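You operate a simulated robot arm through the tools that you are given. There is no shell and no other tool. Be economical: measure what you need, move in short steps, check, and stop when the job is done.

You are at the controls of a simulated two-armed robot. One attempt, no reset.

TASK
Refill the blue marker and draw a line in the one-dot rectangle.
Fine: Dip it in the blue ink; hold the bottle while you turn its cap off and on. The marker goes back in its slot. A coat counts when it lies all over at full strength: go over it till it gets no stronger.

Only the result counts: the job must be done as asked and must still hold three seconds after the hand-in. Knocking over, shifting, dropping, spilling or breaking anything else fails it. Lids that push on must go on centred and level and be pressed home; caps that screw on are set level and turned clockwise until they are tight.

THE ROBOT
Two 7-joint arms with two-finger parallel grippers on one trunk, on a base that drives. Base frame: it is fixed to the floor where the robot stands at the start and does not move with it; the origin is under the middle of the robot, x ahead of it, y to its left, z up. Lengths are in mm, angles in rad, forces in N, time in s.
The left shoulder is at the start at [70, 163, 1170], the right one opposite. With the tool pointing down near the work surface each hand reaches from about 380 to 880 mm from the robot's upright axis, wherever it stands, measured 20 degrees to its own side. Places, roughly: blue slot of the marker stand [600, 400, 800]; four-dot rectangle [400, 300, 800]; green ink bottle cap (4x4x2 cm) [500, 0, 900]; one-dot rectangle [500, 300, 800]; three-dot rectangle [400, 300, 800]; top of the console table [500, 0, 800]; two-dot rectangle [500, 300, 800]. Payload 3.43 kg a hand.
The TCP of each hand is the grasp point between the finger pads, 34 mm short of the fingertips. In the tool frame z runs along the fingers and y along their closing line. Largest opening 128 mm; finger width 24, thickness 12; the body of the gripper, 48 by 130 mm, starts 96 mm behind the TCP.
Orientation is that of the tool frame in the base frame, as a unit quaternion [w, x, y, z]. With the fingers straight down and closing along the base's y, the tool's x points along the base's -x, its y along +y and its z along -z.

THE INTERFACE
- The arms move only by the tool drive_tool. It takes "left_plan", "right_plan" or both (then of equal length, played together; a hand with none holds still); each is a list of rows, each an object of numbers (a shift or turn left out is 0, a gripper value left out holds the last): "tx", "ty", "tz": the shift along the tool's x, y, z in m; "wx", "wy", "wz": the turn, a rotation vector about the tool's x, y, z in rad; "jaw": the gripper command, from -1 (shut) to 1 (fully open), values between in proportion. In form: [{"tx": .., "ty": .., "tz": .., "wx": .., "wy": .., "wz": .., "jaw": ..}, ...]. A call has 1 to 20 rows; each row is the pose to reach, as a shift and turn from the pose commanded when the call began, along the tool's axes at that moment. A row lasts 0.2 s, in which the tool goes at most 50 mm and 0.15 rad; a call with a longer step from one row to the next is refused whole, and so is a gripper value outside its range. Where a pose cannot be reached the arm comes as near as it can. A force on the tool above 40 N (or 10 N above the force at the start of the call, whichever is more), or a blocked arm, ends the call early, and 0.2 s more pass. Each finger travels about 153 mm/s and halts on what it meets, pressing with about 37 N; the grip force reading is that of the motor and also rises with nothing between the fingers. The clock runs only during rows and for 0.2 s after the last one: add rows that repeat a pose to give the fingers time. The reply holds the time, the measured pose of the TCP, the force on the tool along the base axes, the opening and the grip force, in the units named above and with some noise, with the torque about the TCP (base axes, N m) and any sound that the robot's microphone picked up, and new pictures: "views" is both (left out), scene, wrist or none (wrist: the cameras of the hands that moved).
- Cameras (640 x 400 px; columns grow to the right, rows downward): "scene" is now at [143.4, 7, 1383.8]; the picture's right is [0.18, -0.98, 0.00], its down [-0.62, -0.12, -0.78] and it looks along [0.76, 0.14, -0.63] (base axes); focal length 217 px, centre (320, 200). "left" rides on the left gripper at [76, 11, -160] in its tool frame; the picture's right is [-0.15, 0.99, 0.00], its down [-0.88, -0.13, -0.46] and it looks along [-0.45, -0.07, 0.89] (tool axes); focal length 234 px, centre (320, 200). "right" rides on the right gripper at [76, -11, -160] in its tool frame; the picture's right is [0.15, 0.99, 0.00], its down [-0.88, 0.13, -0.46] and it looks along [-0.45, 0.07, 0.89] (tool axes); focal length 234 px, centre (320, 200). There is no depth. A picture from a camera that has moved, and an enlarged one, comes with that camera's place and axes in the base frame and with its lens. The place of the scene camera against the robot may be out by one fixed shift of up to 18 mm in any direction.
- slide_trunk(by): slides the trunk up (or, below 0, down) by that many mm; the arms and the scene camera ride with it, the base frame stays. It gives what a move gives, with no picture.
- steer(legs): drives the robot by 1 to 6 legs, each [ahead, left, turn to the left] in mm, mm and rad, along the robot's own axes; the way and the turn of a leg run together, so that a leg with both is an arc; at most 1500 mm and 3.142 rad a leg. The arms and the cameras ride along, it lands a little off, and it stops where it bumps. It gives what a move gives, and a new picture of the scene camera.
- pan_tilt(pan, tilt): turns the head with the scene camera to pan (to the left, within 1.501 rad either way) and tilt (down, from -0.506 to 1.204), counted from straight ahead of the robot. It gives what a move gives, and a new picture of the scene camera.
- inspect(camera, box): a new picture of the part [left, top, right, bottom] of that camera's present view, enlarged. The clock stands still meanwhile.
- finish_job(): hands the job in; it is judged then, once.

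Go step by step. Nothing tells you exact positions but the pictures and the camera data: compare them with the known pose of the tool, close in by small moves and look again before you grip or let go. The budget is 120 turns and 260 pictures, counting those below and the enlarged ones. Unless the task says otherwise, let go and move clear before handing in.

The tools are called after "Emit:" as name(argument=value, ...) on one line, values as JSON. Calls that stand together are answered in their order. drive_tool: Moves the arms, as the interface text tells. Its arguments: {"type":"object","properties":{"left_plan":{"type":"array","items":{"type":"object","properties":{"tx":{"type":"number"},"ty":{"type":"number"},"tz":{"type":"number"},"wx":{"type":"number"},"wy":{"type":"number"},"wz":{"type":"number"},"jaw":{"type":"number"}}}},"right_plan":{"type":"array","items":{"type":"object","properties":{"tx":{"type":"number"},"ty":{"type":"number"},"tz":{"type":"number"},"wx":{"type":"number"},"wy":{"type":"number"},"wz":{"type":"number"},"jaw":{"type":"number"}}}},"views":{"type":"string","enum":["both","scene","wrist","none"]}},"required":[]} The other tools are called the same way: slide_trunk (by) slides the trunk up or down; steer (legs) drives the base; pan_tilt (pan, tilt) turns the head that bears the scene camera; inspect (camera, box) takes an enlarged picture of a part of a camera's view; finish_job () hands the job in.

At the start:

```text
time: 0.0
left_eef_pos: [457.1, 505.1, 1234.9]
left_orientation: [0.0, 0.0, 1.0, 0.0]
left_force: [-0.2, 1.2, -0.4]
left_wrist_torque: [0.0, -0.02, 0.01]
left_finger_gap: 127.9
left_gripper_force: 0.1
right_eef_pos: [578.3, -1.9, 1218.5]
right_orientation: [0.0, 0.0, 1.0, -0.001]
right_force: [0.2, -0.3, 1.0]
right_wrist_torque: [0.04, -0.02, -0.01]
right_finger_gap: 128.0
right_gripper_force: 0.0
trunk travel left (down, up): [-650.0, 290.0]
robot x, y, heading: [-2.6, -1.0, 0.004]
head pan, tilt: [0.185, 0.681]
```

scene: 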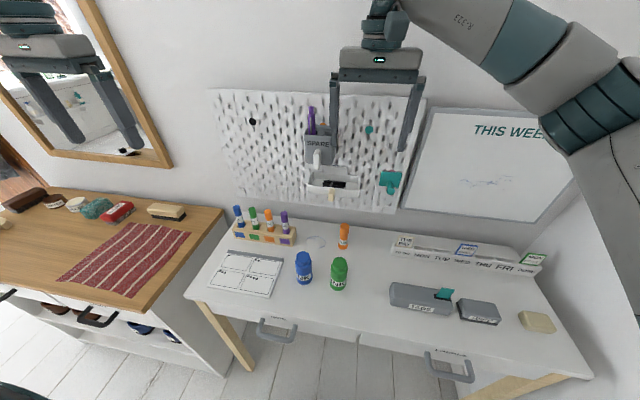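
right: 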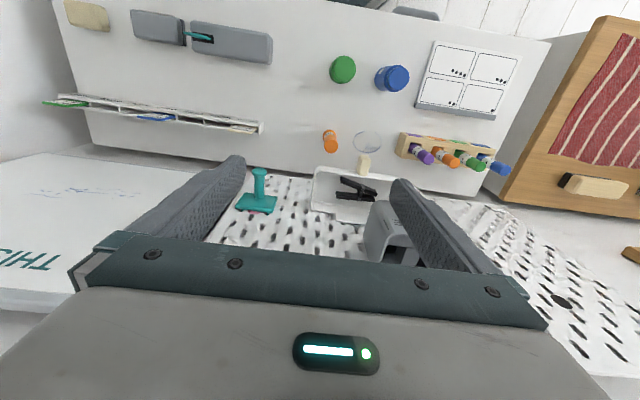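
left: 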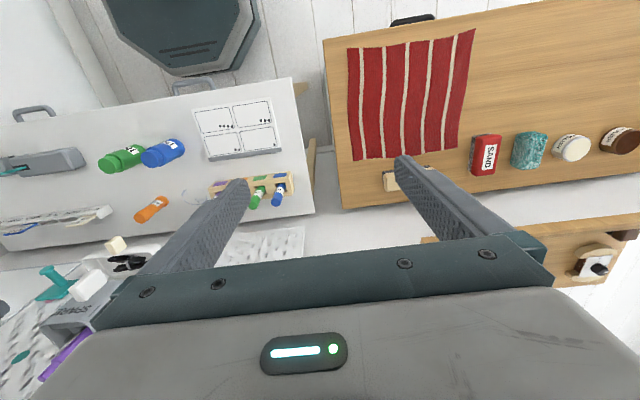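

The marker stand holds four markers (blue at the far left), with the blue and green ink bottles and the four-rectangle board on the table. I'll enlarge the views to locate them.

Emit:
inspect(camera="scene", box=[190, 190, 350, 310])

Emit:
inspect(camera="right", box=[310, 30, 530, 190])

Emit:
inspect(camera="left", box=[80, 80, 320, 230])

```text
3.33 times, centred on (270, 250) of scene
camera zoom: at [143.4, 7.0, 1383.8], right [0.18, -0.98, 0.0], down [-0.62, -0.12, -0.78], along [0.76, 0.14, -0.63], focal length 725 px, centre (487, 33)
```

zoom: 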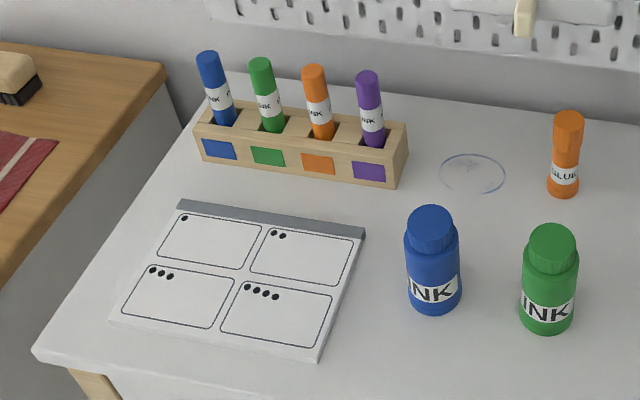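

```text
2.50 times, centred on (420, 110) of right
camera zoom: at [503.4, -14.3, 1378.1], right [-0.15, 0.99, 0.0], down [0.88, 0.13, 0.46], along [0.45, 0.07, -0.89], focal length 585 px, centre (70, 425)
```

zoom: 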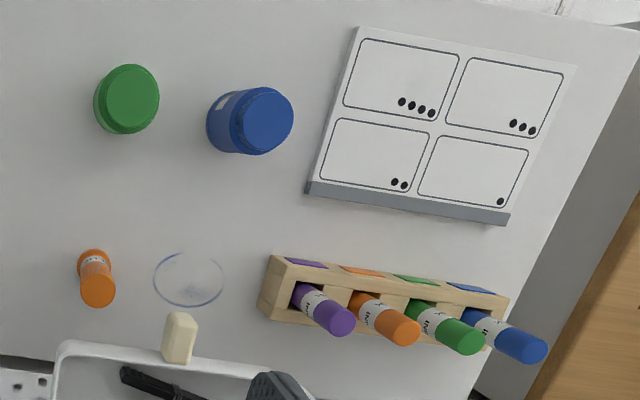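

```text
2.67 times, centred on (200, 155) of left
camera zoom: at [381.0, 517.2, 1395.2], right [0.15, 0.99, 0.0], down [0.88, -0.13, 0.46], along [0.45, -0.07, -0.89], focal length 624 px, centre (640, 320)
```

zoom: 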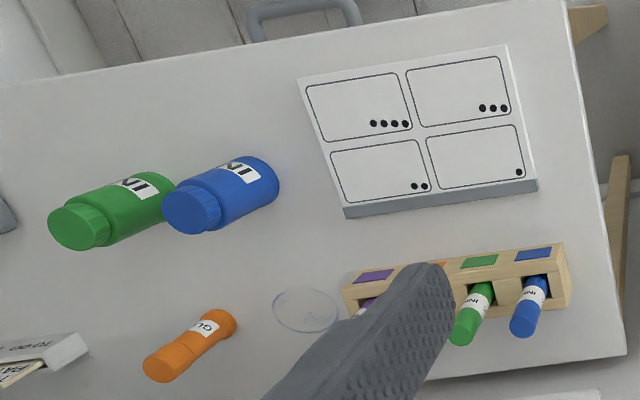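

Triangulating the hand cameras puts the blue cap top near (478,128,900), the blue marker top near (607,383,924) and the one-dot rectangle near (488,347,810). I'll have the left hand hold the bottle from the left side and the right hand turn the cap, so I yaw the left hand and bring the right over the cap.

Emit:
drive_tool(left_plan=[{"wz": -0.143}, {"wz": -0.286}, {"wz": -0.429}, {"wz": -0.571}, {"wz": -0.714}, {"wz": -0.857}, {"wz": -1.0}, {"wz": -1.143}, {"wz": -1.286}, {"wz": -1.429}, {"wz": -1.571}], right_plan=[{"tx": 0.009, "ty": 0.012, "tz": 0.016}, {"tx": 0.018, "ty": 0.024, "tz": 0.032}, {"tx": 0.027, "ty": 0.036, "tz": 0.048}, {"tx": 0.036, "ty": 0.048, "tz": 0.064}, {"tx": 0.045, "ty": 0.06, "tz": 0.08}, {"tx": 0.055, "ty": 0.072, "tz": 0.096}, {"tx": 0.064, "ty": 0.084, "tz": 0.112}, {"tx": 0.073, "ty": 0.096, "tz": 0.128}, {"tx": 0.082, "ty": 0.108, "tz": 0.144}, {"tx": 0.091, "ty": 0.12, "tz": 0.16}, {"tx": 0.1, "ty": 0.13, "tz": 0.178}])

```text
time: 2.4
left_eef_pos: [457.4, 506.3, 1236.3]
left_orientation: [0.0, 0.708, -0.706, 0.0]
left_force: [0.3, 0.7, 1.0]
left_wrist_torque: [0.0, 0.01, -0.03]
left_finger_gap: 128.1
left_gripper_force: 0.1
right_eef_pos: [479.5, 130.2, 1039.5]
right_orientation: [0.0, 0.0, 1.0, 0.0]
right_force: [-0.5, 0.2, 0.1]
right_wrist_torque: [0.02, 0.03, 0.0]
right_finger_gap: 128.1
right_gripper_force: 0.0
trunk travel left (down, up): [-650.0, 290.0]
robot x, y, heading: [0.2, -0.2, 0.001]
head pan, tilt: [0.185, 0.681]
camera scene: at [143.4, 7.4, 1383.8], right [0.18, -0.98, 0.0], down [-0.62, -0.12, -0.78], along [0.76, 0.14, -0.63], focal length 217 px, centre (320, 200)
camera right: at [403.2, 117.3, 1200.0], right [-0.15, 0.99, 0.0], down [0.88, 0.13, 0.46], along [0.45, 0.07, -0.89], focal length 234 px, centre (320, 200)
camera left: at [446.2, 430.8, 1394.9], right [-0.99, 0.14, 0.0], down [0.13, 0.88, 0.46], along [0.07, 0.45, -0.89], focal length 234 px, centre (320, 200)
```

scene: 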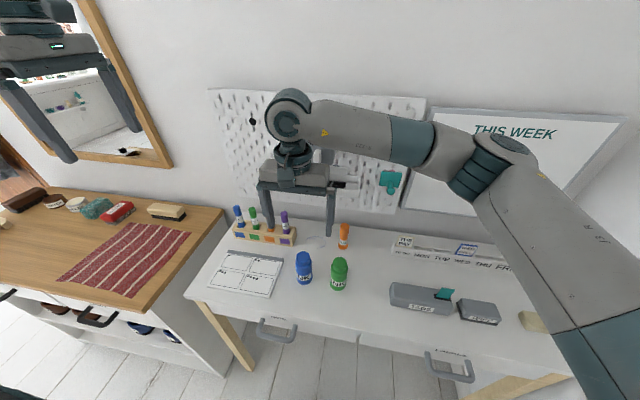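
right: 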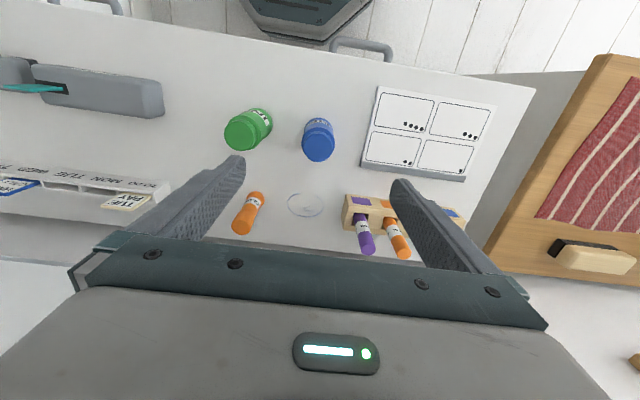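
left: 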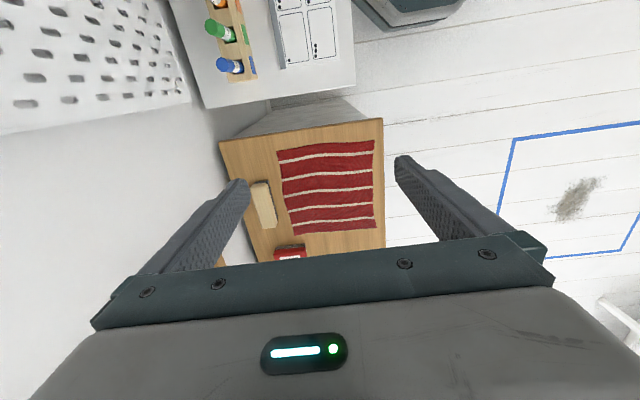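

Triangulation is confirmed (cap ≈ (479,127,900)). Next I pitch the left hand to about 20° below horizontal, pointing at the bottle from the left, while it is still high.

Emit:
drive_tool(left_plan=[{"wy": 0.136, "ty": -0.002, "tx": 0.016, "tz": 0.016}, {"wy": 0.272, "ty": -0.004, "tx": 0.033, "tz": 0.033}, {"wy": 0.407, "ty": -0.007, "tx": 0.05, "tz": 0.05}, {"wy": 0.543, "ty": -0.009, "tx": 0.066, "tz": 0.066}, {"wy": 0.679, "ty": -0.011, "tx": 0.083, "tz": 0.083}, {"wy": 0.814, "ty": -0.014, "tx": 0.1, "tz": 0.1}, {"wy": 0.95, "ty": -0.016, "tx": 0.116, "tz": 0.116}, {"wy": 1.086, "ty": -0.018, "tx": 0.133, "tz": 0.133}, {"wy": 1.222, "ty": -0.021, "tx": 0.15, "tz": 0.15}])

Emit:
inspect(camera="right", box=[220, 70, 500, 260])

```text
time: 4.4
left_eef_pos: [479.4, 353.9, 1108.4]
left_orientation: [-0.389, -0.568, 0.59, -0.422]
left_force: [0.7, 0.0, -3.4]
left_wrist_torque: [-0.34, 0.04, -0.08]
left_finger_gap: 128.0
left_gripper_force: 0.0
right_eef_pos: [476.9, 127.7, 1041.2]
right_orientation: [0.001, 0.001, 1.0, 0.0]
right_force: [-0.6, 0.1, 0.3]
right_wrist_torque: [0.01, -0.08, 0.03]
right_finger_gap: 128.1
right_gripper_force: 0.0
trunk travel left (down, up): [-650.0, 290.0]
robot x, y, heading: [1.4, -0.8, 0.001]
head pan, tilt: [0.185, 0.681]
camera scene: at [141.7, 6.7, 1384.2], right [0.18, -0.98, 0.0], down [-0.62, -0.12, -0.78], along [0.76, 0.14, -0.63], focal length 217 px, centre (320, 200)
camera left: at [462.1, 478.0, 1232.4], right [-0.98, 0.05, -0.19], down [0.17, 0.73, -0.66], along [0.11, -0.68, -0.72], focal length 234 px, centre (320, 200)
```

scene: 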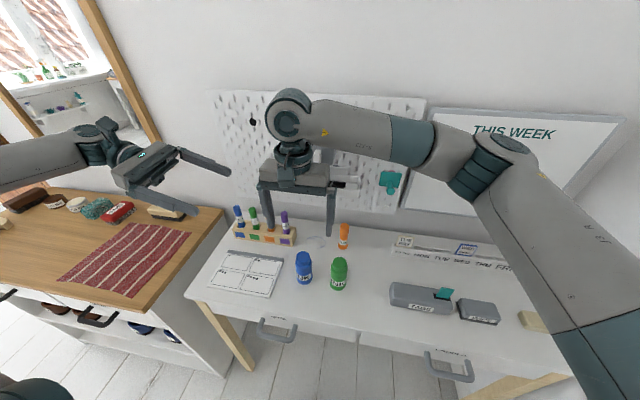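
left: 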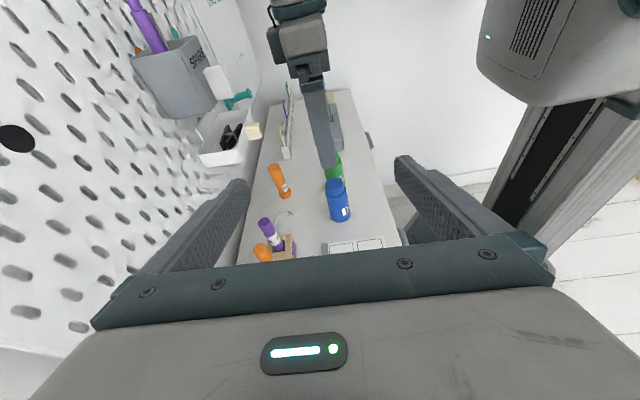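

```text
2.11 times, centred on (360, 165) of right
camera zoom: at [401.9, 116.6, 1201.2], right [-0.15, 0.99, 0.0], down [0.88, 0.13, 0.46], along [0.45, 0.07, -0.89], focal length 493 px, centre (236, 274)
```

zoom: 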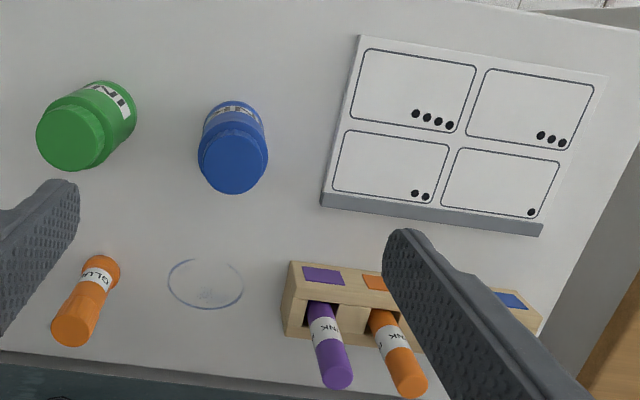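

The left hand reached the intended orientation. Now I lower it to a pre-approach spot left of the bottle, at y≈260.

Emit:
drive_tool(left_plan=[{"tx": -0.024, "tz": 0.021, "jaw": 0.45}, {"tx": -0.048, "tz": 0.042, "jaw": 0.45}, {"tx": -0.071, "tz": 0.064}, {"tx": -0.095, "tz": 0.085}, {"tx": -0.118, "tz": 0.107}, {"tx": -0.142, "tz": 0.128}, {"tx": -0.166, "tz": 0.15}, {"tx": -0.189, "tz": 0.171}, {"tx": -0.189, "tz": 0.171}])

```text
time: 6.4
left_eef_pos: [407.3, 291.6, 937.0]
left_orientation: [0.403, 0.581, -0.58, 0.405]
left_force: [-0.3, 0.5, 0.3]
left_wrist_torque: [-0.02, 0.03, 0.02]
left_finger_gap: 92.8
left_gripper_force: 0.0
left hand out of reach, approached as far as the arm can: row 3, 4, 5, 6, 7, 8, 9
right_eef_pos: [478.8, 129.0, 1040.1]
right_orientation: [-0.001, 0.0, 1.0, 0.0]
right_force: [1.0, -0.2, 0.0]
right_wrist_torque: [-0.01, 0.02, -0.02]
right_finger_gap: 128.0
right_gripper_force: 0.0
trunk travel left (down, up): [-650.0, 290.0]
robot x, y, heading: [2.1, -1.2, -0.002]
head pan, tilt: [0.185, 0.681]
camera scene: at [143.2, 7.2, 1383.8], right [0.18, -0.98, 0.0], down [-0.62, -0.12, -0.78], along [0.76, 0.14, -0.63], focal length 217 px, centre (320, 200)
camera left: at [396.1, 415.5, 1062.0], right [-0.99, 0.05, -0.14], down [0.13, 0.73, -0.67], along [0.07, -0.68, -0.73], focal length 234 px, centre (320, 200)
```

scene: 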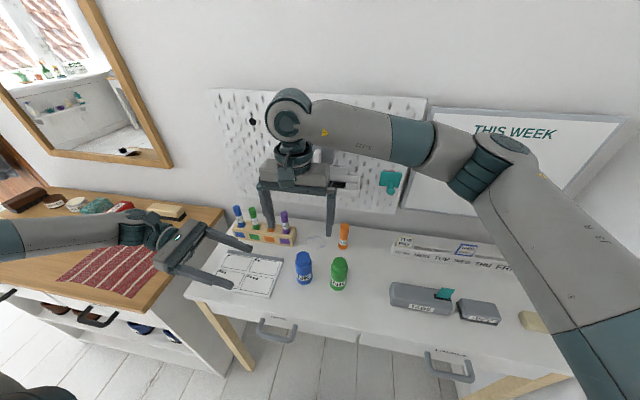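
left: 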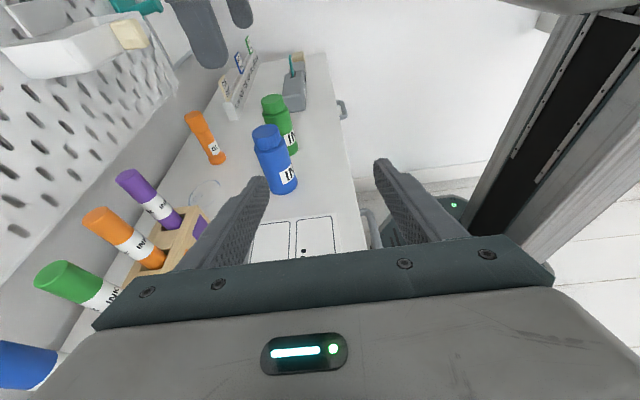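

The arm bends too far with a pure −y heading. I'll yaw toward a diagonal heading from the front-left, which should ease the wrist.

Emit:
drive_tool(left_plan=[{"wx": 0.123, "wz": -0.045}, {"wx": 0.246, "wz": -0.089}, {"wx": 0.369, "wz": -0.134}, {"wx": 0.492, "wz": -0.179}, {"wx": 0.615, "wz": -0.223}, {"wx": 0.738, "wz": -0.268}, {"wx": 0.738, "wz": -0.268}])

```text
time: 8.0
left_eef_pos: [403.5, 293.5, 934.1]
left_orientation: [0.23, 0.751, -0.329, 0.524]
left_force: [-0.3, -0.7, 0.5]
left_wrist_torque: [-0.01, 0.0, 0.01]
left_finger_gap: 92.8
left_gripper_force: 0.1
right_eef_pos: [478.9, 128.3, 1040.0]
right_orientation: [0.0, -0.001, 1.0, 0.0]
right_force: [0.1, 0.0, 0.3]
right_wrist_torque: [-0.02, 0.0, 0.0]
right_finger_gap: 128.1
right_gripper_force: 0.2
trunk travel left (down, up): [-650.0, 290.0]
robot x, y, heading: [0.2, 1.7, 0.0]
head pan, tilt: [0.185, 0.681]
camera scene: at [143.8, 7.2, 1383.7], right [0.18, -0.98, 0.0], down [-0.62, -0.12, -0.78], along [0.76, 0.14, -0.63], focal length 217 px, centre (320, 200)
camera left: at [312.1, 376.3, 1059.7], right [-0.76, -0.63, -0.14], down [-0.4, 0.63, -0.67], along [0.51, -0.46, -0.73], focal length 234 px, centre (320, 200)
```

scene: 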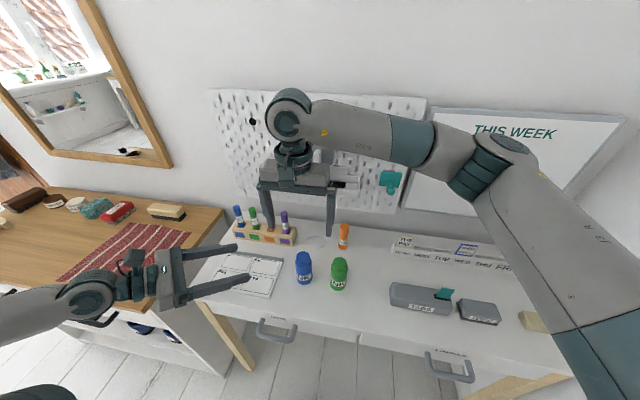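
left: 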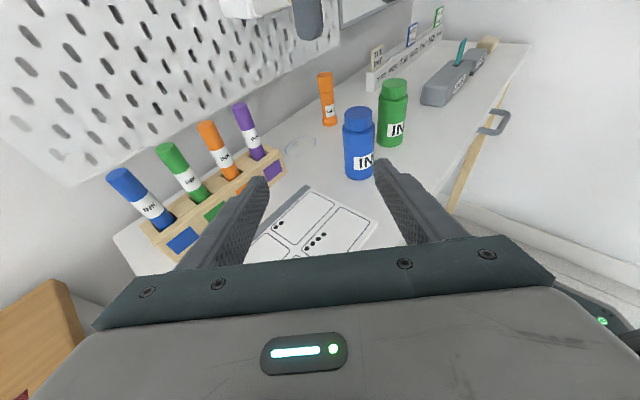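

Diagonal heading is fully reachable. I move to a pre-approach 130 mm back from the bottle along the tool axis.

Emit:
drive_tool(left_plan=[{"tx": -0.01, "ty": 0.019, "tz": 0.021}, {"tx": -0.02, "ty": 0.038, "tz": 0.042}, {"tx": -0.029, "ty": 0.057, "tz": 0.064}, {"tx": -0.029, "ty": 0.057, "tz": 0.064}])

Emit:
inspect(camera="left", box=[200, 60, 480, 260])

```text
time: 9.0
left_eef_pos: [409.2, 223.1, 876.5]
left_orientation: [0.22, 0.756, -0.313, 0.531]
left_force: [-0.5, 0.5, 0.4]
left_wrist_torque: [0.01, -0.03, 0.01]
left_finger_gap: 92.9
left_gripper_force: 0.0
left hand out of reach, approached as far as the arm can: row 1, 2, 3, 4
right_eef_pos: [479.0, 129.2, 1038.2]
right_orientation: [-0.001, 0.0, 1.0, 0.0]
right_force: [0.8, 0.3, -0.2]
right_wrist_torque: [0.03, 0.03, -0.01]
right_finger_gap: 127.8
right_gripper_force: 0.1
trunk travel left (down, up): [-650.0, 290.0]
robot x, y, heading: [-3.7, 2.0, 0.0]
head pan, tilt: [0.185, 0.681]
camera scene: at [144.1, 7.2, 1383.7], right [0.18, -0.98, 0.0], down [-0.62, -0.12, -0.78], along [0.76, 0.14, -0.63], focal length 217 px, centre (320, 200)
camera left: at [313.6, 303.3, 1002.4], right [-0.74, -0.66, -0.14], down [-0.42, 0.61, -0.67], along [0.53, -0.44, -0.73], focal length 234 px, centre (320, 200)
```

scene: 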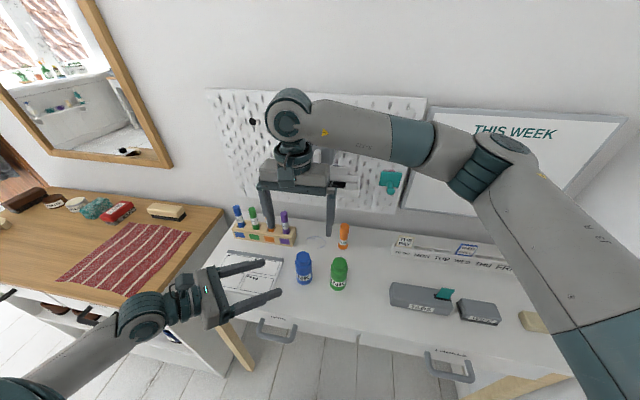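
left: 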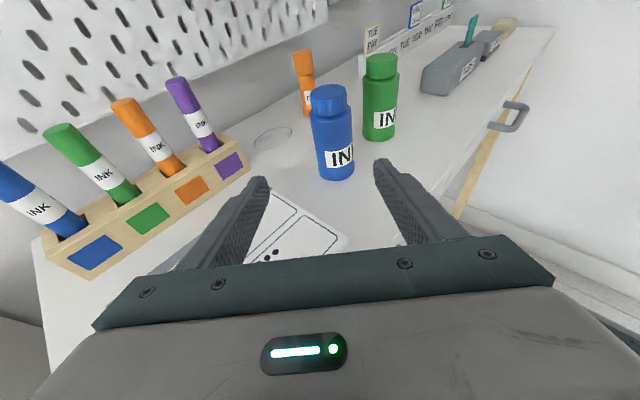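

```text
2.00 times, centred on (340, 160) of left
camera zoom: at [313.6, 303.3, 1002.4], right [-0.74, -0.66, -0.14], down [-0.42, 0.61, -0.67], along [0.53, -0.44, -0.73], focal length 468 px, centre (280, 280)
```

zoom: 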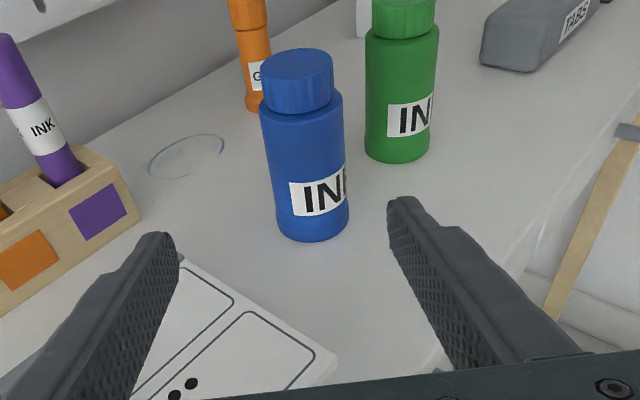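

The wrist is now too close to the shoulder, so I'll back the base up by 150 mm for more comfortable reach.

Emit:
steer(legs=[[-150, 0, 0]])

```text
time: 10.4
left_eef_pos: [257.0, 223.1, 878.4]
left_orientation: [0.22, 0.756, -0.313, 0.531]
left_force: [0.3, 0.5, -0.4]
left_wrist_torque: [0.03, 0.0, 0.02]
left_finger_gap: 92.6
left_gripper_force: 0.1
right_eef_pos: [328.0, 128.8, 1040.2]
right_orientation: [0.001, 0.001, 1.0, -0.001]
right_force: [0.2, -1.0, -0.2]
right_wrist_torque: [0.0, -0.03, 0.01]
right_finger_gap: 127.8
right_gripper_force: 0.0
trunk travel left (down, up): [-650.0, 290.0]
robot x, y, heading: [-150.2, -4.4, 0.004]
head pan, tilt: [0.185, 0.681]
camera scene: at [-9.0, 6.9, 1383.8], right [0.18, -0.98, 0.0], down [-0.62, -0.12, -0.78], along [0.76, 0.14, -0.63], focal length 217 px, centre (320, 200)
```

scene: 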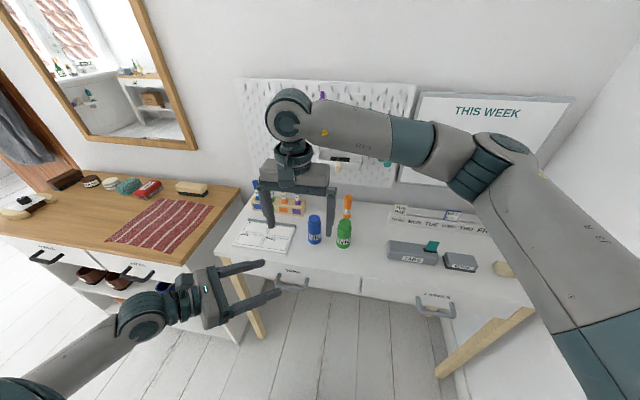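

Now I bring the left hand to the pre-approach again, 130 mm back from the bottle.

Emit:
drive_tool(left_plan=[{"tx": 0.01, "ty": -0.022, "tz": 0.023}, {"tx": 0.02, "ty": -0.044, "tz": 0.046}, {"tx": 0.03, "ty": -0.067, "tz": 0.07}, {"tx": 0.04, "ty": -0.089, "tz": 0.093}, {"tx": 0.04, "ty": -0.089, "tz": 0.093}], views="wrist")

Emit:
inspect(camera="left", box=[200, 60, 480, 260])

```text
time: 11.6
left_eef_pos: [390.3, 216.9, 885.6]
left_orientation: [0.22, 0.756, -0.314, 0.53]
left_force: [-0.5, 0.3, -0.3]
left_wrist_torque: [0.0, -0.05, 0.02]
left_finger_gap: 92.8
left_gripper_force: 0.1
right_eef_pos: [326.4, 129.0, 1039.2]
right_orientation: [0.001, 0.0, 1.0, 0.0]
right_force: [-0.3, 0.3, -0.5]
right_wrist_torque: [0.01, -0.01, 0.01]
right_finger_gap: 127.7
right_gripper_force: 0.0
trunk travel left (down, up): [-650.0, 290.0]
robot x, y, heading: [-150.6, -1.8, -0.007]
head pan, tilt: [0.185, 0.681]
camera left: at [295.0, 297.0, 1010.0], right [-0.74, -0.66, -0.14], down [-0.42, 0.61, -0.67], along [0.53, -0.44, -0.73], focal length 234 px, centre (320, 200)
```

left: 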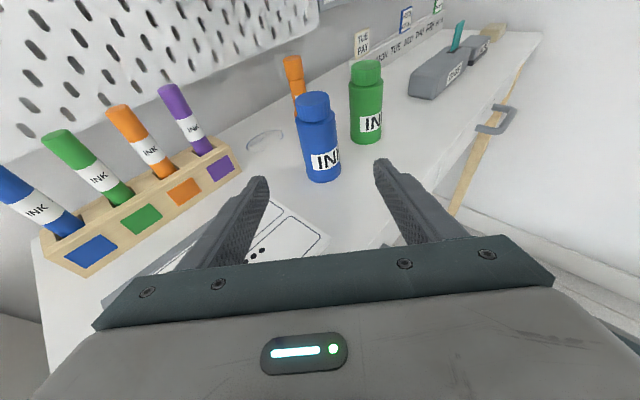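

```text
2.00 times, centred on (340, 160) of left
camera zoom: at [295.0, 297.0, 1010.0], right [-0.74, -0.66, -0.14], down [-0.42, 0.61, -0.67], along [0.53, -0.44, -0.73], focal length 468 px, centre (280, 280)
```

zoom: 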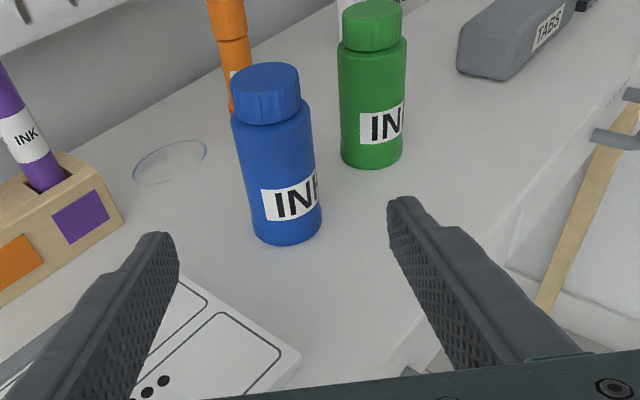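

Estimate refined: the bottle axis is at ≈(478,127). I advance the left hand around the bottle and bring the right hand above the cap.

Emit:
drive_tool(left_plan=[{"tz": 0.025}, {"tz": 0.05}, {"tz": 0.075}, {"tz": 0.1}, {"ty": 0.001, "tz": 0.12}, {"ty": 0.001, "tz": 0.133}, {"ty": 0.001, "tz": 0.133}], right_plan=[{"tx": -0.03}, {"tx": -0.06}, {"tx": -0.09}, {"tx": -0.12}, {"tx": -0.152, "ty": -0.001}, {"tx": -0.152, "ty": -0.001}, {"tx": -0.152, "ty": -0.001}])

Emit:
inspect(camera="right", box=[220, 70, 420, 220])

Emit:
inspect(camera="left", box=[220, 60, 440, 260])

```text
time: 13.2
left_eef_pos: [479.1, 126.3, 841.2]
left_orientation: [0.22, 0.756, -0.313, 0.531]
left_force: [0.8, 0.1, 0.6]
left_wrist_torque: [-0.03, 0.05, 0.02]
left_finger_gap: 92.9
left_gripper_force: 0.1
right_eef_pos: [480.0, 128.4, 1039.2]
right_orientation: [0.0, 0.0, 1.0, 0.0]
right_force: [0.1, -0.5, 0.5]
right_wrist_torque: [0.02, -0.02, -0.01]
right_finger_gap: 128.0
right_gripper_force: 0.1
trunk travel left (down, up): [-650.0, 290.0]
robot x, y, heading: [-148.6, 3.7, 0.001]
head pan, tilt: [0.185, 0.681]
camera scene: at [-8.4, 7.3, 1383.8], right [0.18, -0.98, 0.0], down [-0.62, -0.12, -0.78], along [0.76, 0.14, -0.63], focal length 217 px, centre (320, 200)
camera right: at [403.9, 115.7, 1199.5], right [-0.15, 0.99, 0.0], down [0.88, 0.13, 0.46], along [0.45, 0.07, -0.89], focal length 234 px, centre (320, 200)
camera left: at [383.3, 206.0, 964.5], right [-0.73, -0.66, -0.14], down [-0.42, 0.61, -0.67], along [0.53, -0.44, -0.73], focal length 234 px, centre (320, 200)
```

scene: 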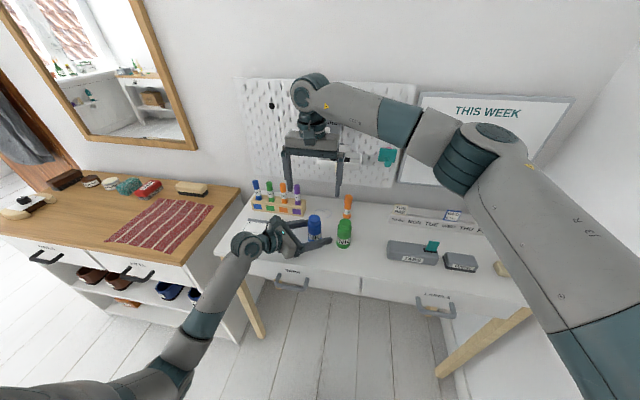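
right: 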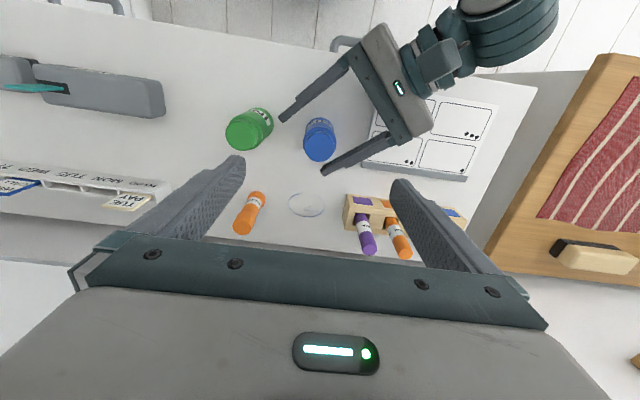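
left: 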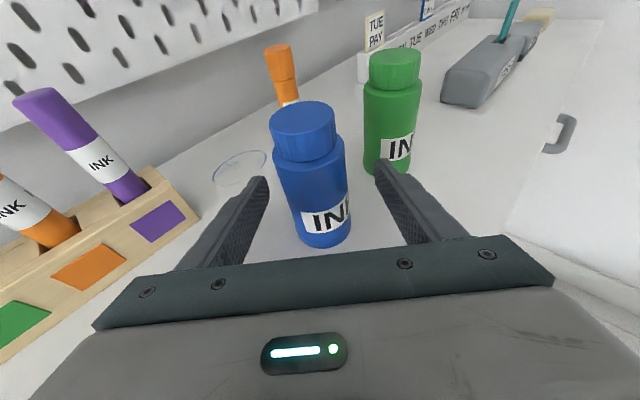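

```text
2.67 times, centred on (320, 145) of right
camera zoom: at [403.9, 115.7, 1199.5], right [-0.15, 0.99, 0.0], down [0.88, 0.13, 0.46], along [0.45, 0.07, -0.89], focal length 624 px, centre (320, 347)
```

zoom: 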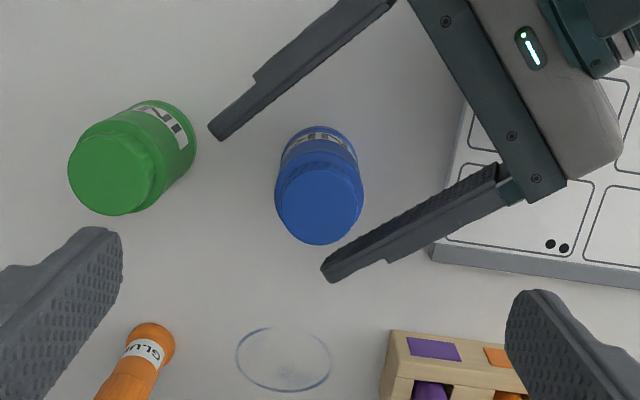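

```text
2.00 times, centred on (330, 160) of left
camera zoom: at [383.3, 206.0, 964.5], right [-0.73, -0.66, -0.14], down [-0.42, 0.61, -0.67], along [0.53, -0.44, -0.73], focal length 468 px, centre (300, 280)
```

zoom: 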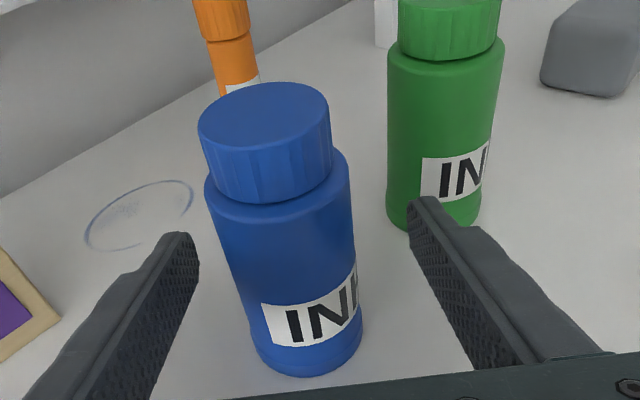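

The bottle sits centred between the left fingers at TCP depth. I close the left hand on its body.

Emit:
drive_tool(left_plan=[{"jaw": 0.1}, {"jaw": -0.1}, {"jaw": -0.2}, {"jaw": -0.3}, {"jaw": -1}, {"jaw": -1}], views="wrist")

Emit:
inspect(camera="right", box=[220, 70, 420, 220])

```text
time: 14.6
left_eef_pos: [477.7, 125.6, 840.1]
left_orientation: [0.22, 0.756, -0.314, 0.53]
left_force: [0.1, 0.0, -0.2]
left_wrist_torque: [-0.02, 0.01, 0.0]
left_finger_gap: 46.3
left_gripper_force: 36.7
right_eef_pos: [479.2, 128.0, 1038.7]
right_orientation: [-0.001, 0.001, 1.0, 0.0]
right_force: [1.1, -0.3, 0.2]
right_wrist_torque: [0.01, 0.01, 0.01]
right_finger_gap: 127.8
right_gripper_force: 0.1
trunk travel left (down, up): [-650.0, 290.0]
robot x, y, heading: [-152.4, -0.6, 0.004]
head pan, tilt: [0.185, 0.681]
camera left: at [383.1, 205.9, 964.6], right [-0.74, -0.66, -0.14], down [-0.42, 0.61, -0.67], along [0.53, -0.44, -0.73], focal length 234 px, centre (320, 200)
```

left: 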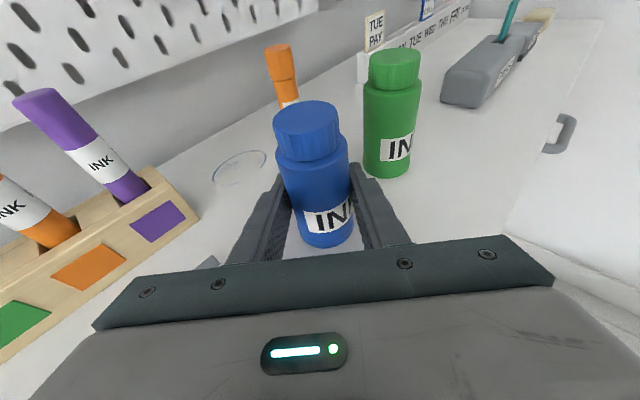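

```text
2.67 times, centred on (320, 145) of right
camera zoom: at [403.9, 115.2, 1199.5], right [-0.15, 0.99, 0.0], down [0.88, 0.13, 0.46], along [0.45, 0.07, -0.89], focal length 624 px, centre (320, 347)
```

zoom: 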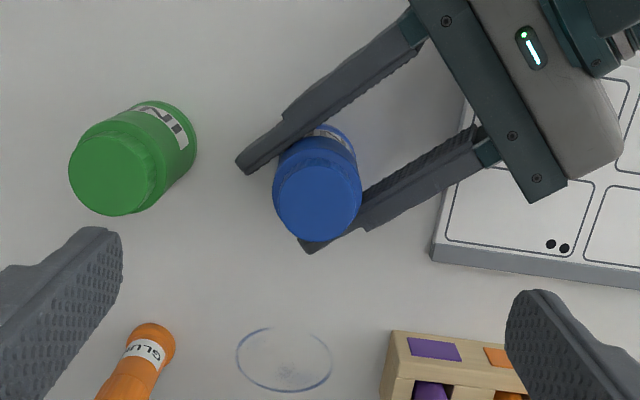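

Bottle is gripped (46 mm) and hasn't moved. I pre-rotate the right hand clockwise for range, half-close it, and lower to just above the cap.

Emit:
drive_tool(right_plan=[{"wz": 0.14, "jaw": 0.05}, {"wz": 0.28}, {"wz": 0.42}, {"wz": 0.56}, {"wz": 0.7}, {"wz": 0.84}, {"wz": 0.98}, {"wz": 1.12}, {"wz": 1.26}, {"wz": 1.4}, {"wz": 1.54}, {"wz": 1.54, "tx": 0.002, "ty": -0.0025, "tz": 0.04}, {"wz": 1.54, "tx": 0.002, "ty": -0.0025, "tz": 0.08}, {"wz": 1.54, "tx": 0.002, "ty": -0.0025, "tz": 0.08}])

Emit:
inspect(camera="right", box=[220, 70, 420, 220])

```text
time: 17.6
left_eef_pos: [479.2, 123.8, 840.4]
left_orientation: [0.22, 0.756, -0.313, 0.531]
left_force: [0.5, 0.2, 0.0]
left_wrist_torque: [0.0, 0.03, -0.02]
left_finger_gap: 45.9
left_gripper_force: 37.1
right_eef_pos: [478.5, 124.9, 960.1]
right_orientation: [0.0, 0.697, 0.718, 0.001]
right_force: [-0.1, 0.3, 0.2]
right_wrist_torque: [-0.02, 0.0, 0.0]
right_finger_gap: 67.0
right_gripper_force: 0.1
trunk travel left (down, up): [-650.0, 290.0]
robot x, y, heading: [-150.7, -2.7, -0.003]
head pan, tilt: [0.185, 0.681]
camera scene: at [-8.5, 6.9, 1383.8], right [0.18, -0.98, 0.0], down [-0.62, -0.12, -0.78], along [0.76, 0.14, -0.63], focal length 217 px, centre (320, 200)
camera right: at [465.3, 198.7, 1120.9], right [0.98, 0.18, 0.0], down [0.16, -0.88, 0.46], along [0.08, -0.45, -0.89], focal length 234 px, centre (320, 200)
```

scene: 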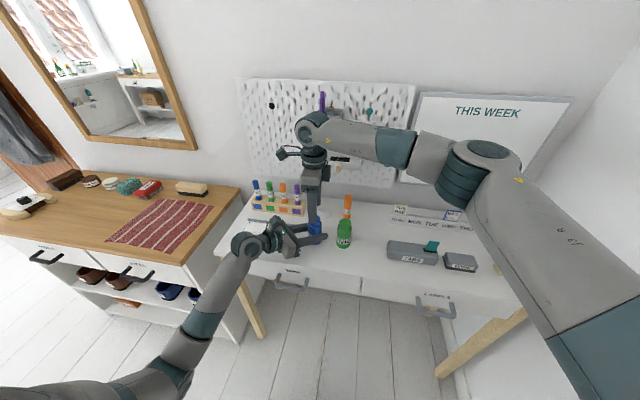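
right: 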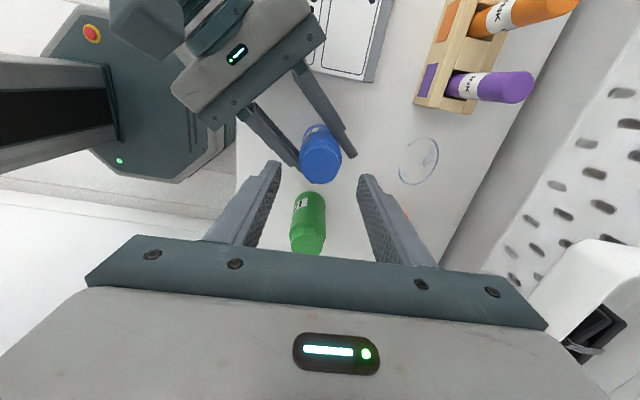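

```text
2.67 times, centred on (320, 145) of right
camera zoom: at [465.3, 198.7, 1120.9], right [0.98, 0.18, 0.0], down [0.16, -0.88, 0.46], along [0.08, -0.45, -0.89], focal length 624 px, centre (320, 347)
```

zoom: 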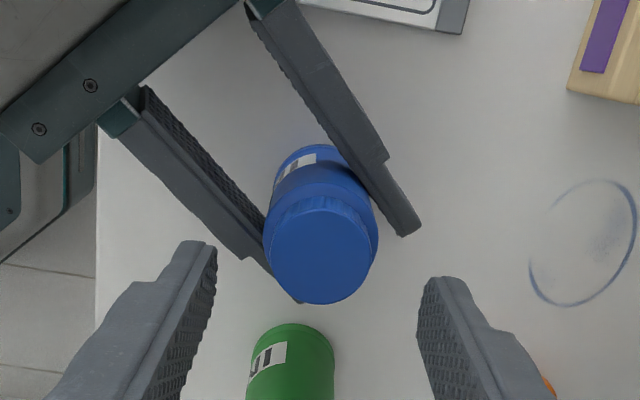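

Cap centre ≈ (478,126), matching the right TCP. I descend 46 mm and grip the cap.

Emit:
drive_tool(right_plan=[{"tz": 0.02}, {"tz": 0.036}, {"tz": 0.046}, {"tz": 0.046, "jaw": -0.15}, {"tz": 0.046, "jaw": -0.25}, {"tz": 0.046, "jaw": -0.35}, {"tz": 0.046, "jaw": -1}, {"tz": 0.046, "jaw": -1}], views="wrist")

Emit:
inspect(camera="left", box=[220, 40, 440, 240])

```text
time: 19.4
left_eef_pos: [478.1, 125.2, 838.7]
left_orientation: [0.221, 0.756, -0.315, 0.53]
left_force: [-8.4, -0.1, 3.2]
left_wrist_torque: [-0.02, -0.13, -0.05]
left_finger_gap: 46.1
left_gripper_force: 37.5
right_eef_pos: [478.5, 124.7, 913.1]
right_orientation: [0.001, 0.696, 0.718, 0.0]
right_force: [8.0, 0.4, -3.4]
right_wrist_torque: [0.04, -0.44, 0.03]
right_finger_gap: 44.7
right_gripper_force: 36.4
trunk travel left (down, up): [-650.0, 290.0]
robot x, y, heading: [-151.4, 0.4, 0.009]
head pan, tilt: [0.185, 0.681]
camera right: at [465.0, 199.9, 1073.7], right [0.98, 0.18, 0.0], down [0.16, -0.88, 0.46], along [0.08, -0.45, -0.89], focal length 234 px, centre (320, 200)
```

right: 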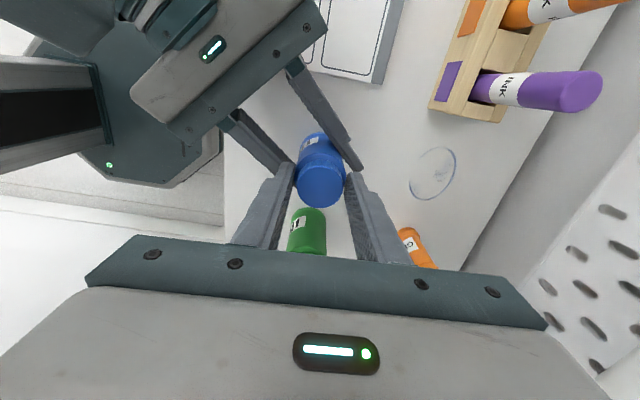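

```text
2.00 times, centred on (330, 140) of left
camera zoom: at [383.0, 205.7, 964.6], right [-0.74, -0.66, -0.14], down [-0.42, 0.61, -0.67], along [0.53, -0.44, -0.73], focal length 468 px, centre (300, 320)
```

zoom: 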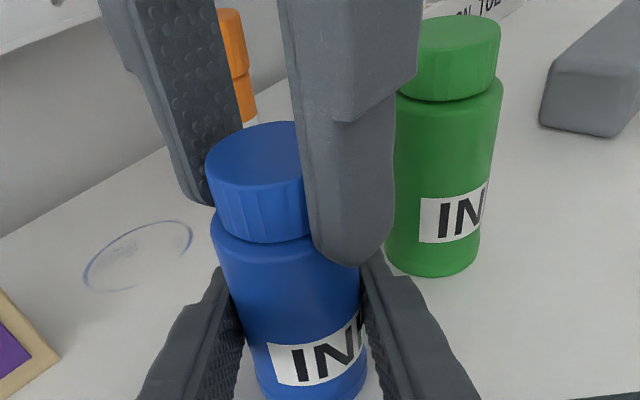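

The right fingertips overlap the bottle shoulder (gap 44.7, tips below the cap's edge). I open, raise 9 mm and regrip only the cap.

Emit:
drive_tool(right_plan=[{"jaw": -0.1}, {"jaw": 0.0}, {"tz": -0.005}, {"tz": -0.009}, {"tz": -0.009, "jaw": -0.2}, {"tz": -0.009, "jaw": -0.3}, {"tz": -0.009, "jaw": -1}, {"tz": -0.009, "jaw": -1}], views="none")

Emit:
inspect(camera="left", box=[220, 40, 440, 240])

```text
time: 21.2
left_eef_pos: [478.2, 125.8, 840.2]
left_orientation: [0.22, 0.757, -0.314, 0.53]
left_force: [-5.8, -0.8, 2.4]
left_wrist_torque: [0.05, -0.24, -0.08]
left_finger_gap: 46.4
left_gripper_force: 37.0
right_eef_pos: [477.5, 125.6, 922.8]
right_orientation: [0.001, 0.696, 0.718, 0.001]
right_force: [6.3, 0.9, -0.5]
right_wrist_torque: [0.06, -0.25, 0.02]
right_finger_gap: 36.9
right_gripper_force: 37.0
trunk travel left (down, up): [-650.0, 290.0]
robot x, y, heading: [-150.7, 0.4, -0.001]
head pan, tilt: [0.185, 0.681]
```

```text
2.00 times, centred on (330, 140) of left
camera zoom: at [382.8, 205.8, 964.6], right [-0.74, -0.66, -0.14], down [-0.42, 0.61, -0.67], along [0.53, -0.44, -0.73], focal length 468 px, centre (300, 320)
```

zoom: 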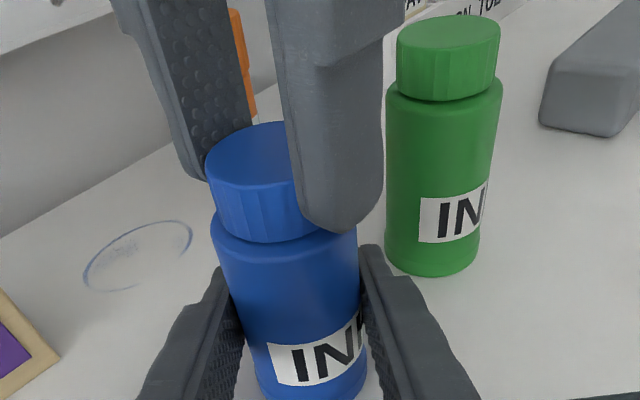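

The cap is gripped now (36.9 mm). I turn it counter-clockwise and watch forces.

Emit:
drive_tool(right_plan=[{"wz": -0.12}, {"wz": -0.24}, {"wz": -0.36}, {"wz": -0.48}, {"wz": -0.6}, {"wz": -0.72}, {"wz": -0.84}, {"wz": -0.96}, {"wz": -1.08}, {"wz": -1.2}], views="none")

Emit:
inspect(camera="left", box=[220, 40, 440, 240])

```text
time: 23.4
left_eef_pos: [478.8, 125.2, 840.4]
left_orientation: [0.22, 0.756, -0.313, 0.531]
left_force: [-20.1, -0.3, 2.0]
left_wrist_torque: [0.09, -0.43, 0.0]
left_finger_gap: 46.3
left_gripper_force: 36.9
right_eef_pos: [478.5, 125.6, 922.8]
right_orientation: [0.001, 0.169, 0.986, 0.0]
right_force: [18.8, 0.3, 3.1]
right_wrist_torque: [-0.06, -1.07, 0.03]
right_finger_gap: 36.5
right_gripper_force: 37.3
trunk travel left (down, up): [-650.0, 290.0]
robot x, y, heading: [-156.5, -1.5, -0.004]
head pan, tilt: [0.185, 0.681]
```

```text
2.00 times, centred on (330, 140) of left
camera zoom: at [382.5, 205.6, 964.7], right [-0.74, -0.66, -0.14], down [-0.42, 0.61, -0.67], along [0.53, -0.44, -0.73], focal length 468 px, centre (300, 320)
```

zoom: 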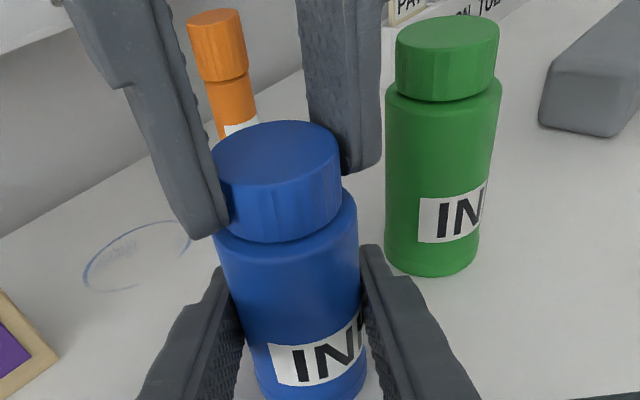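

The cap turns with the fingers; there is an x side-load, so I shift the right hand 2 mm +x while continuing.

Emit:
drive_tool(right_plan=[{"tx": -0.001, "ty": 0.0003}, {"tx": -0.002, "ty": 0.0007, "wz": -0.12}, {"tx": -0.002, "ty": 0.0007, "wz": -0.24}, {"tx": -0.002, "ty": 0.0007, "wz": -0.36}, {"tx": -0.002, "ty": 0.0007, "wz": -0.48}, {"tx": -0.002, "ty": 0.0007, "wz": -0.6}, {"tx": -0.002, "ty": 0.0007, "wz": -0.72}, {"tx": -0.002, "ty": 0.0007, "wz": -0.84}, {"tx": -0.002, "ty": 0.0007, "wz": -0.96}, {"tx": -0.002, "ty": 0.0007, "wz": -1.08}, {"tx": -0.002, "ty": 0.0007, "wz": -1.2}], views="none")

Emit:
inspect(camera="left", box=[220, 40, 440, 240])

```text
time: 25.8
left_eef_pos: [478.8, 124.9, 839.6]
left_orientation: [0.221, 0.756, -0.314, 0.53]
left_force: [6.6, -9.3, -3.6]
left_wrist_torque: [0.44, 0.31, 0.0]
left_finger_gap: 46.4
left_gripper_force: 37.4
right_eef_pos: [478.1, 124.8, 923.8]
right_orientation: [-0.001, -0.417, 0.909, 0.003]
right_force: [-6.9, 10.0, 11.4]
right_wrist_torque: [0.31, 0.21, -0.01]
right_finger_gap: 36.8
right_gripper_force: 37.1
trunk travel left (down, up): [-650.0, 290.0]
robot x, y, heading: [-156.0, 0.8, -0.002]
head pan, tilt: [0.185, 0.681]
```

```text
2.00 times, centred on (330, 140) of left
camera zoom: at [382.9, 205.8, 964.7], right [-0.74, -0.66, -0.14], down [-0.42, 0.61, -0.67], along [0.53, -0.44, -0.73], focal length 468 px, centre (300, 320)
```

zoom: 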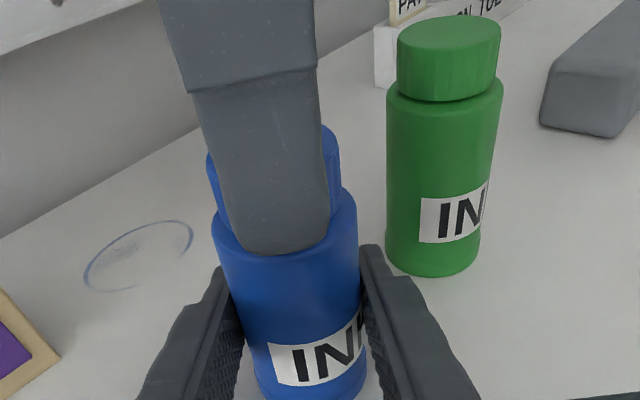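

Upward force of 11 N shows the cap is rising on its thread. I keep turning with a small lift.

Emit:
drive_tool(right_plan=[{"ty": 0.0009, "tz": -0.001}, {"ty": 0.0009, "tz": -0.0012, "wz": -0.12}, {"ty": 0.0009, "tz": -0.0013, "wz": -0.24}, {"ty": 0.0009, "tz": -0.0015, "wz": -0.36}, {"ty": 0.0009, "tz": -0.0016, "wz": -0.48}, {"ty": 0.0009, "tz": -0.0018, "wz": -0.6}, {"ty": 0.0009, "tz": -0.002, "wz": -0.72}, {"ty": 0.0009, "tz": -0.0022, "wz": -0.84}, {"ty": 0.0009, "tz": -0.0023, "wz": -0.96}, {"ty": 0.0009, "tz": -0.0024, "wz": -1.08}, {"ty": 0.0009, "tz": -0.0025, "wz": -1.2}], views="none")

Emit:
inspect(camera="left", box=[220, 40, 440, 240])

```text
time: 27.8
left_eef_pos: [479.4, 127.3, 841.1]
left_orientation: [0.215, 0.757, -0.31, 0.533]
left_force: [-9.4, 14.0, -2.4]
left_wrist_torque: [-0.55, -0.34, -0.09]
left_finger_gap: 46.2
left_gripper_force: 37.3
right_eef_pos: [496.1, 107.3, 928.9]
right_orientation: [0.067, -0.556, 0.828, -0.034]
right_force: [6.8, -14.4, 10.8]
right_wrist_torque: [-0.69, -0.15, 0.15]
right_finger_gap: 39.4
right_gripper_force: 37.3
right hand out of reach, approached as far as the arm can: row 4, 5, 6, 7, 8, 9, 10
trunk travel left (down, up): [-650.0, 290.0]
robot x, y, heading: [-155.1, -3.4, 0.003]
head pan, tilt: [0.185, 0.681]
stopped in row 10 (right hand): the force on the tool passed its limit (the readings are from after the stop); the commanded pose is now the measured one
```

```text
2.00 times, centred on (330, 140) of left
camera zoom: at [383.7, 205.4, 965.9], right [-0.73, -0.67, -0.14], down [-0.43, 0.6, -0.67], along [0.54, -0.43, -0.73], focal length 468 px, centre (300, 320)
```

zoom: 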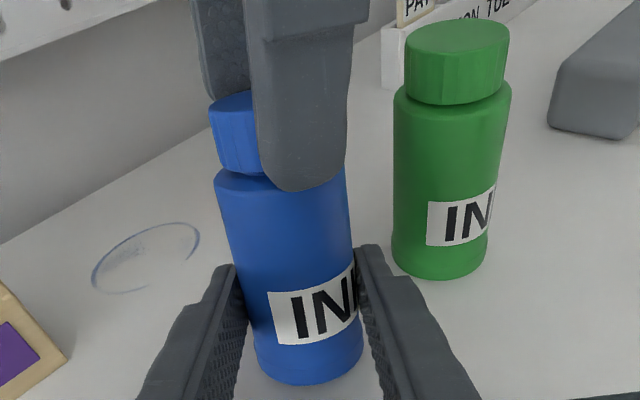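

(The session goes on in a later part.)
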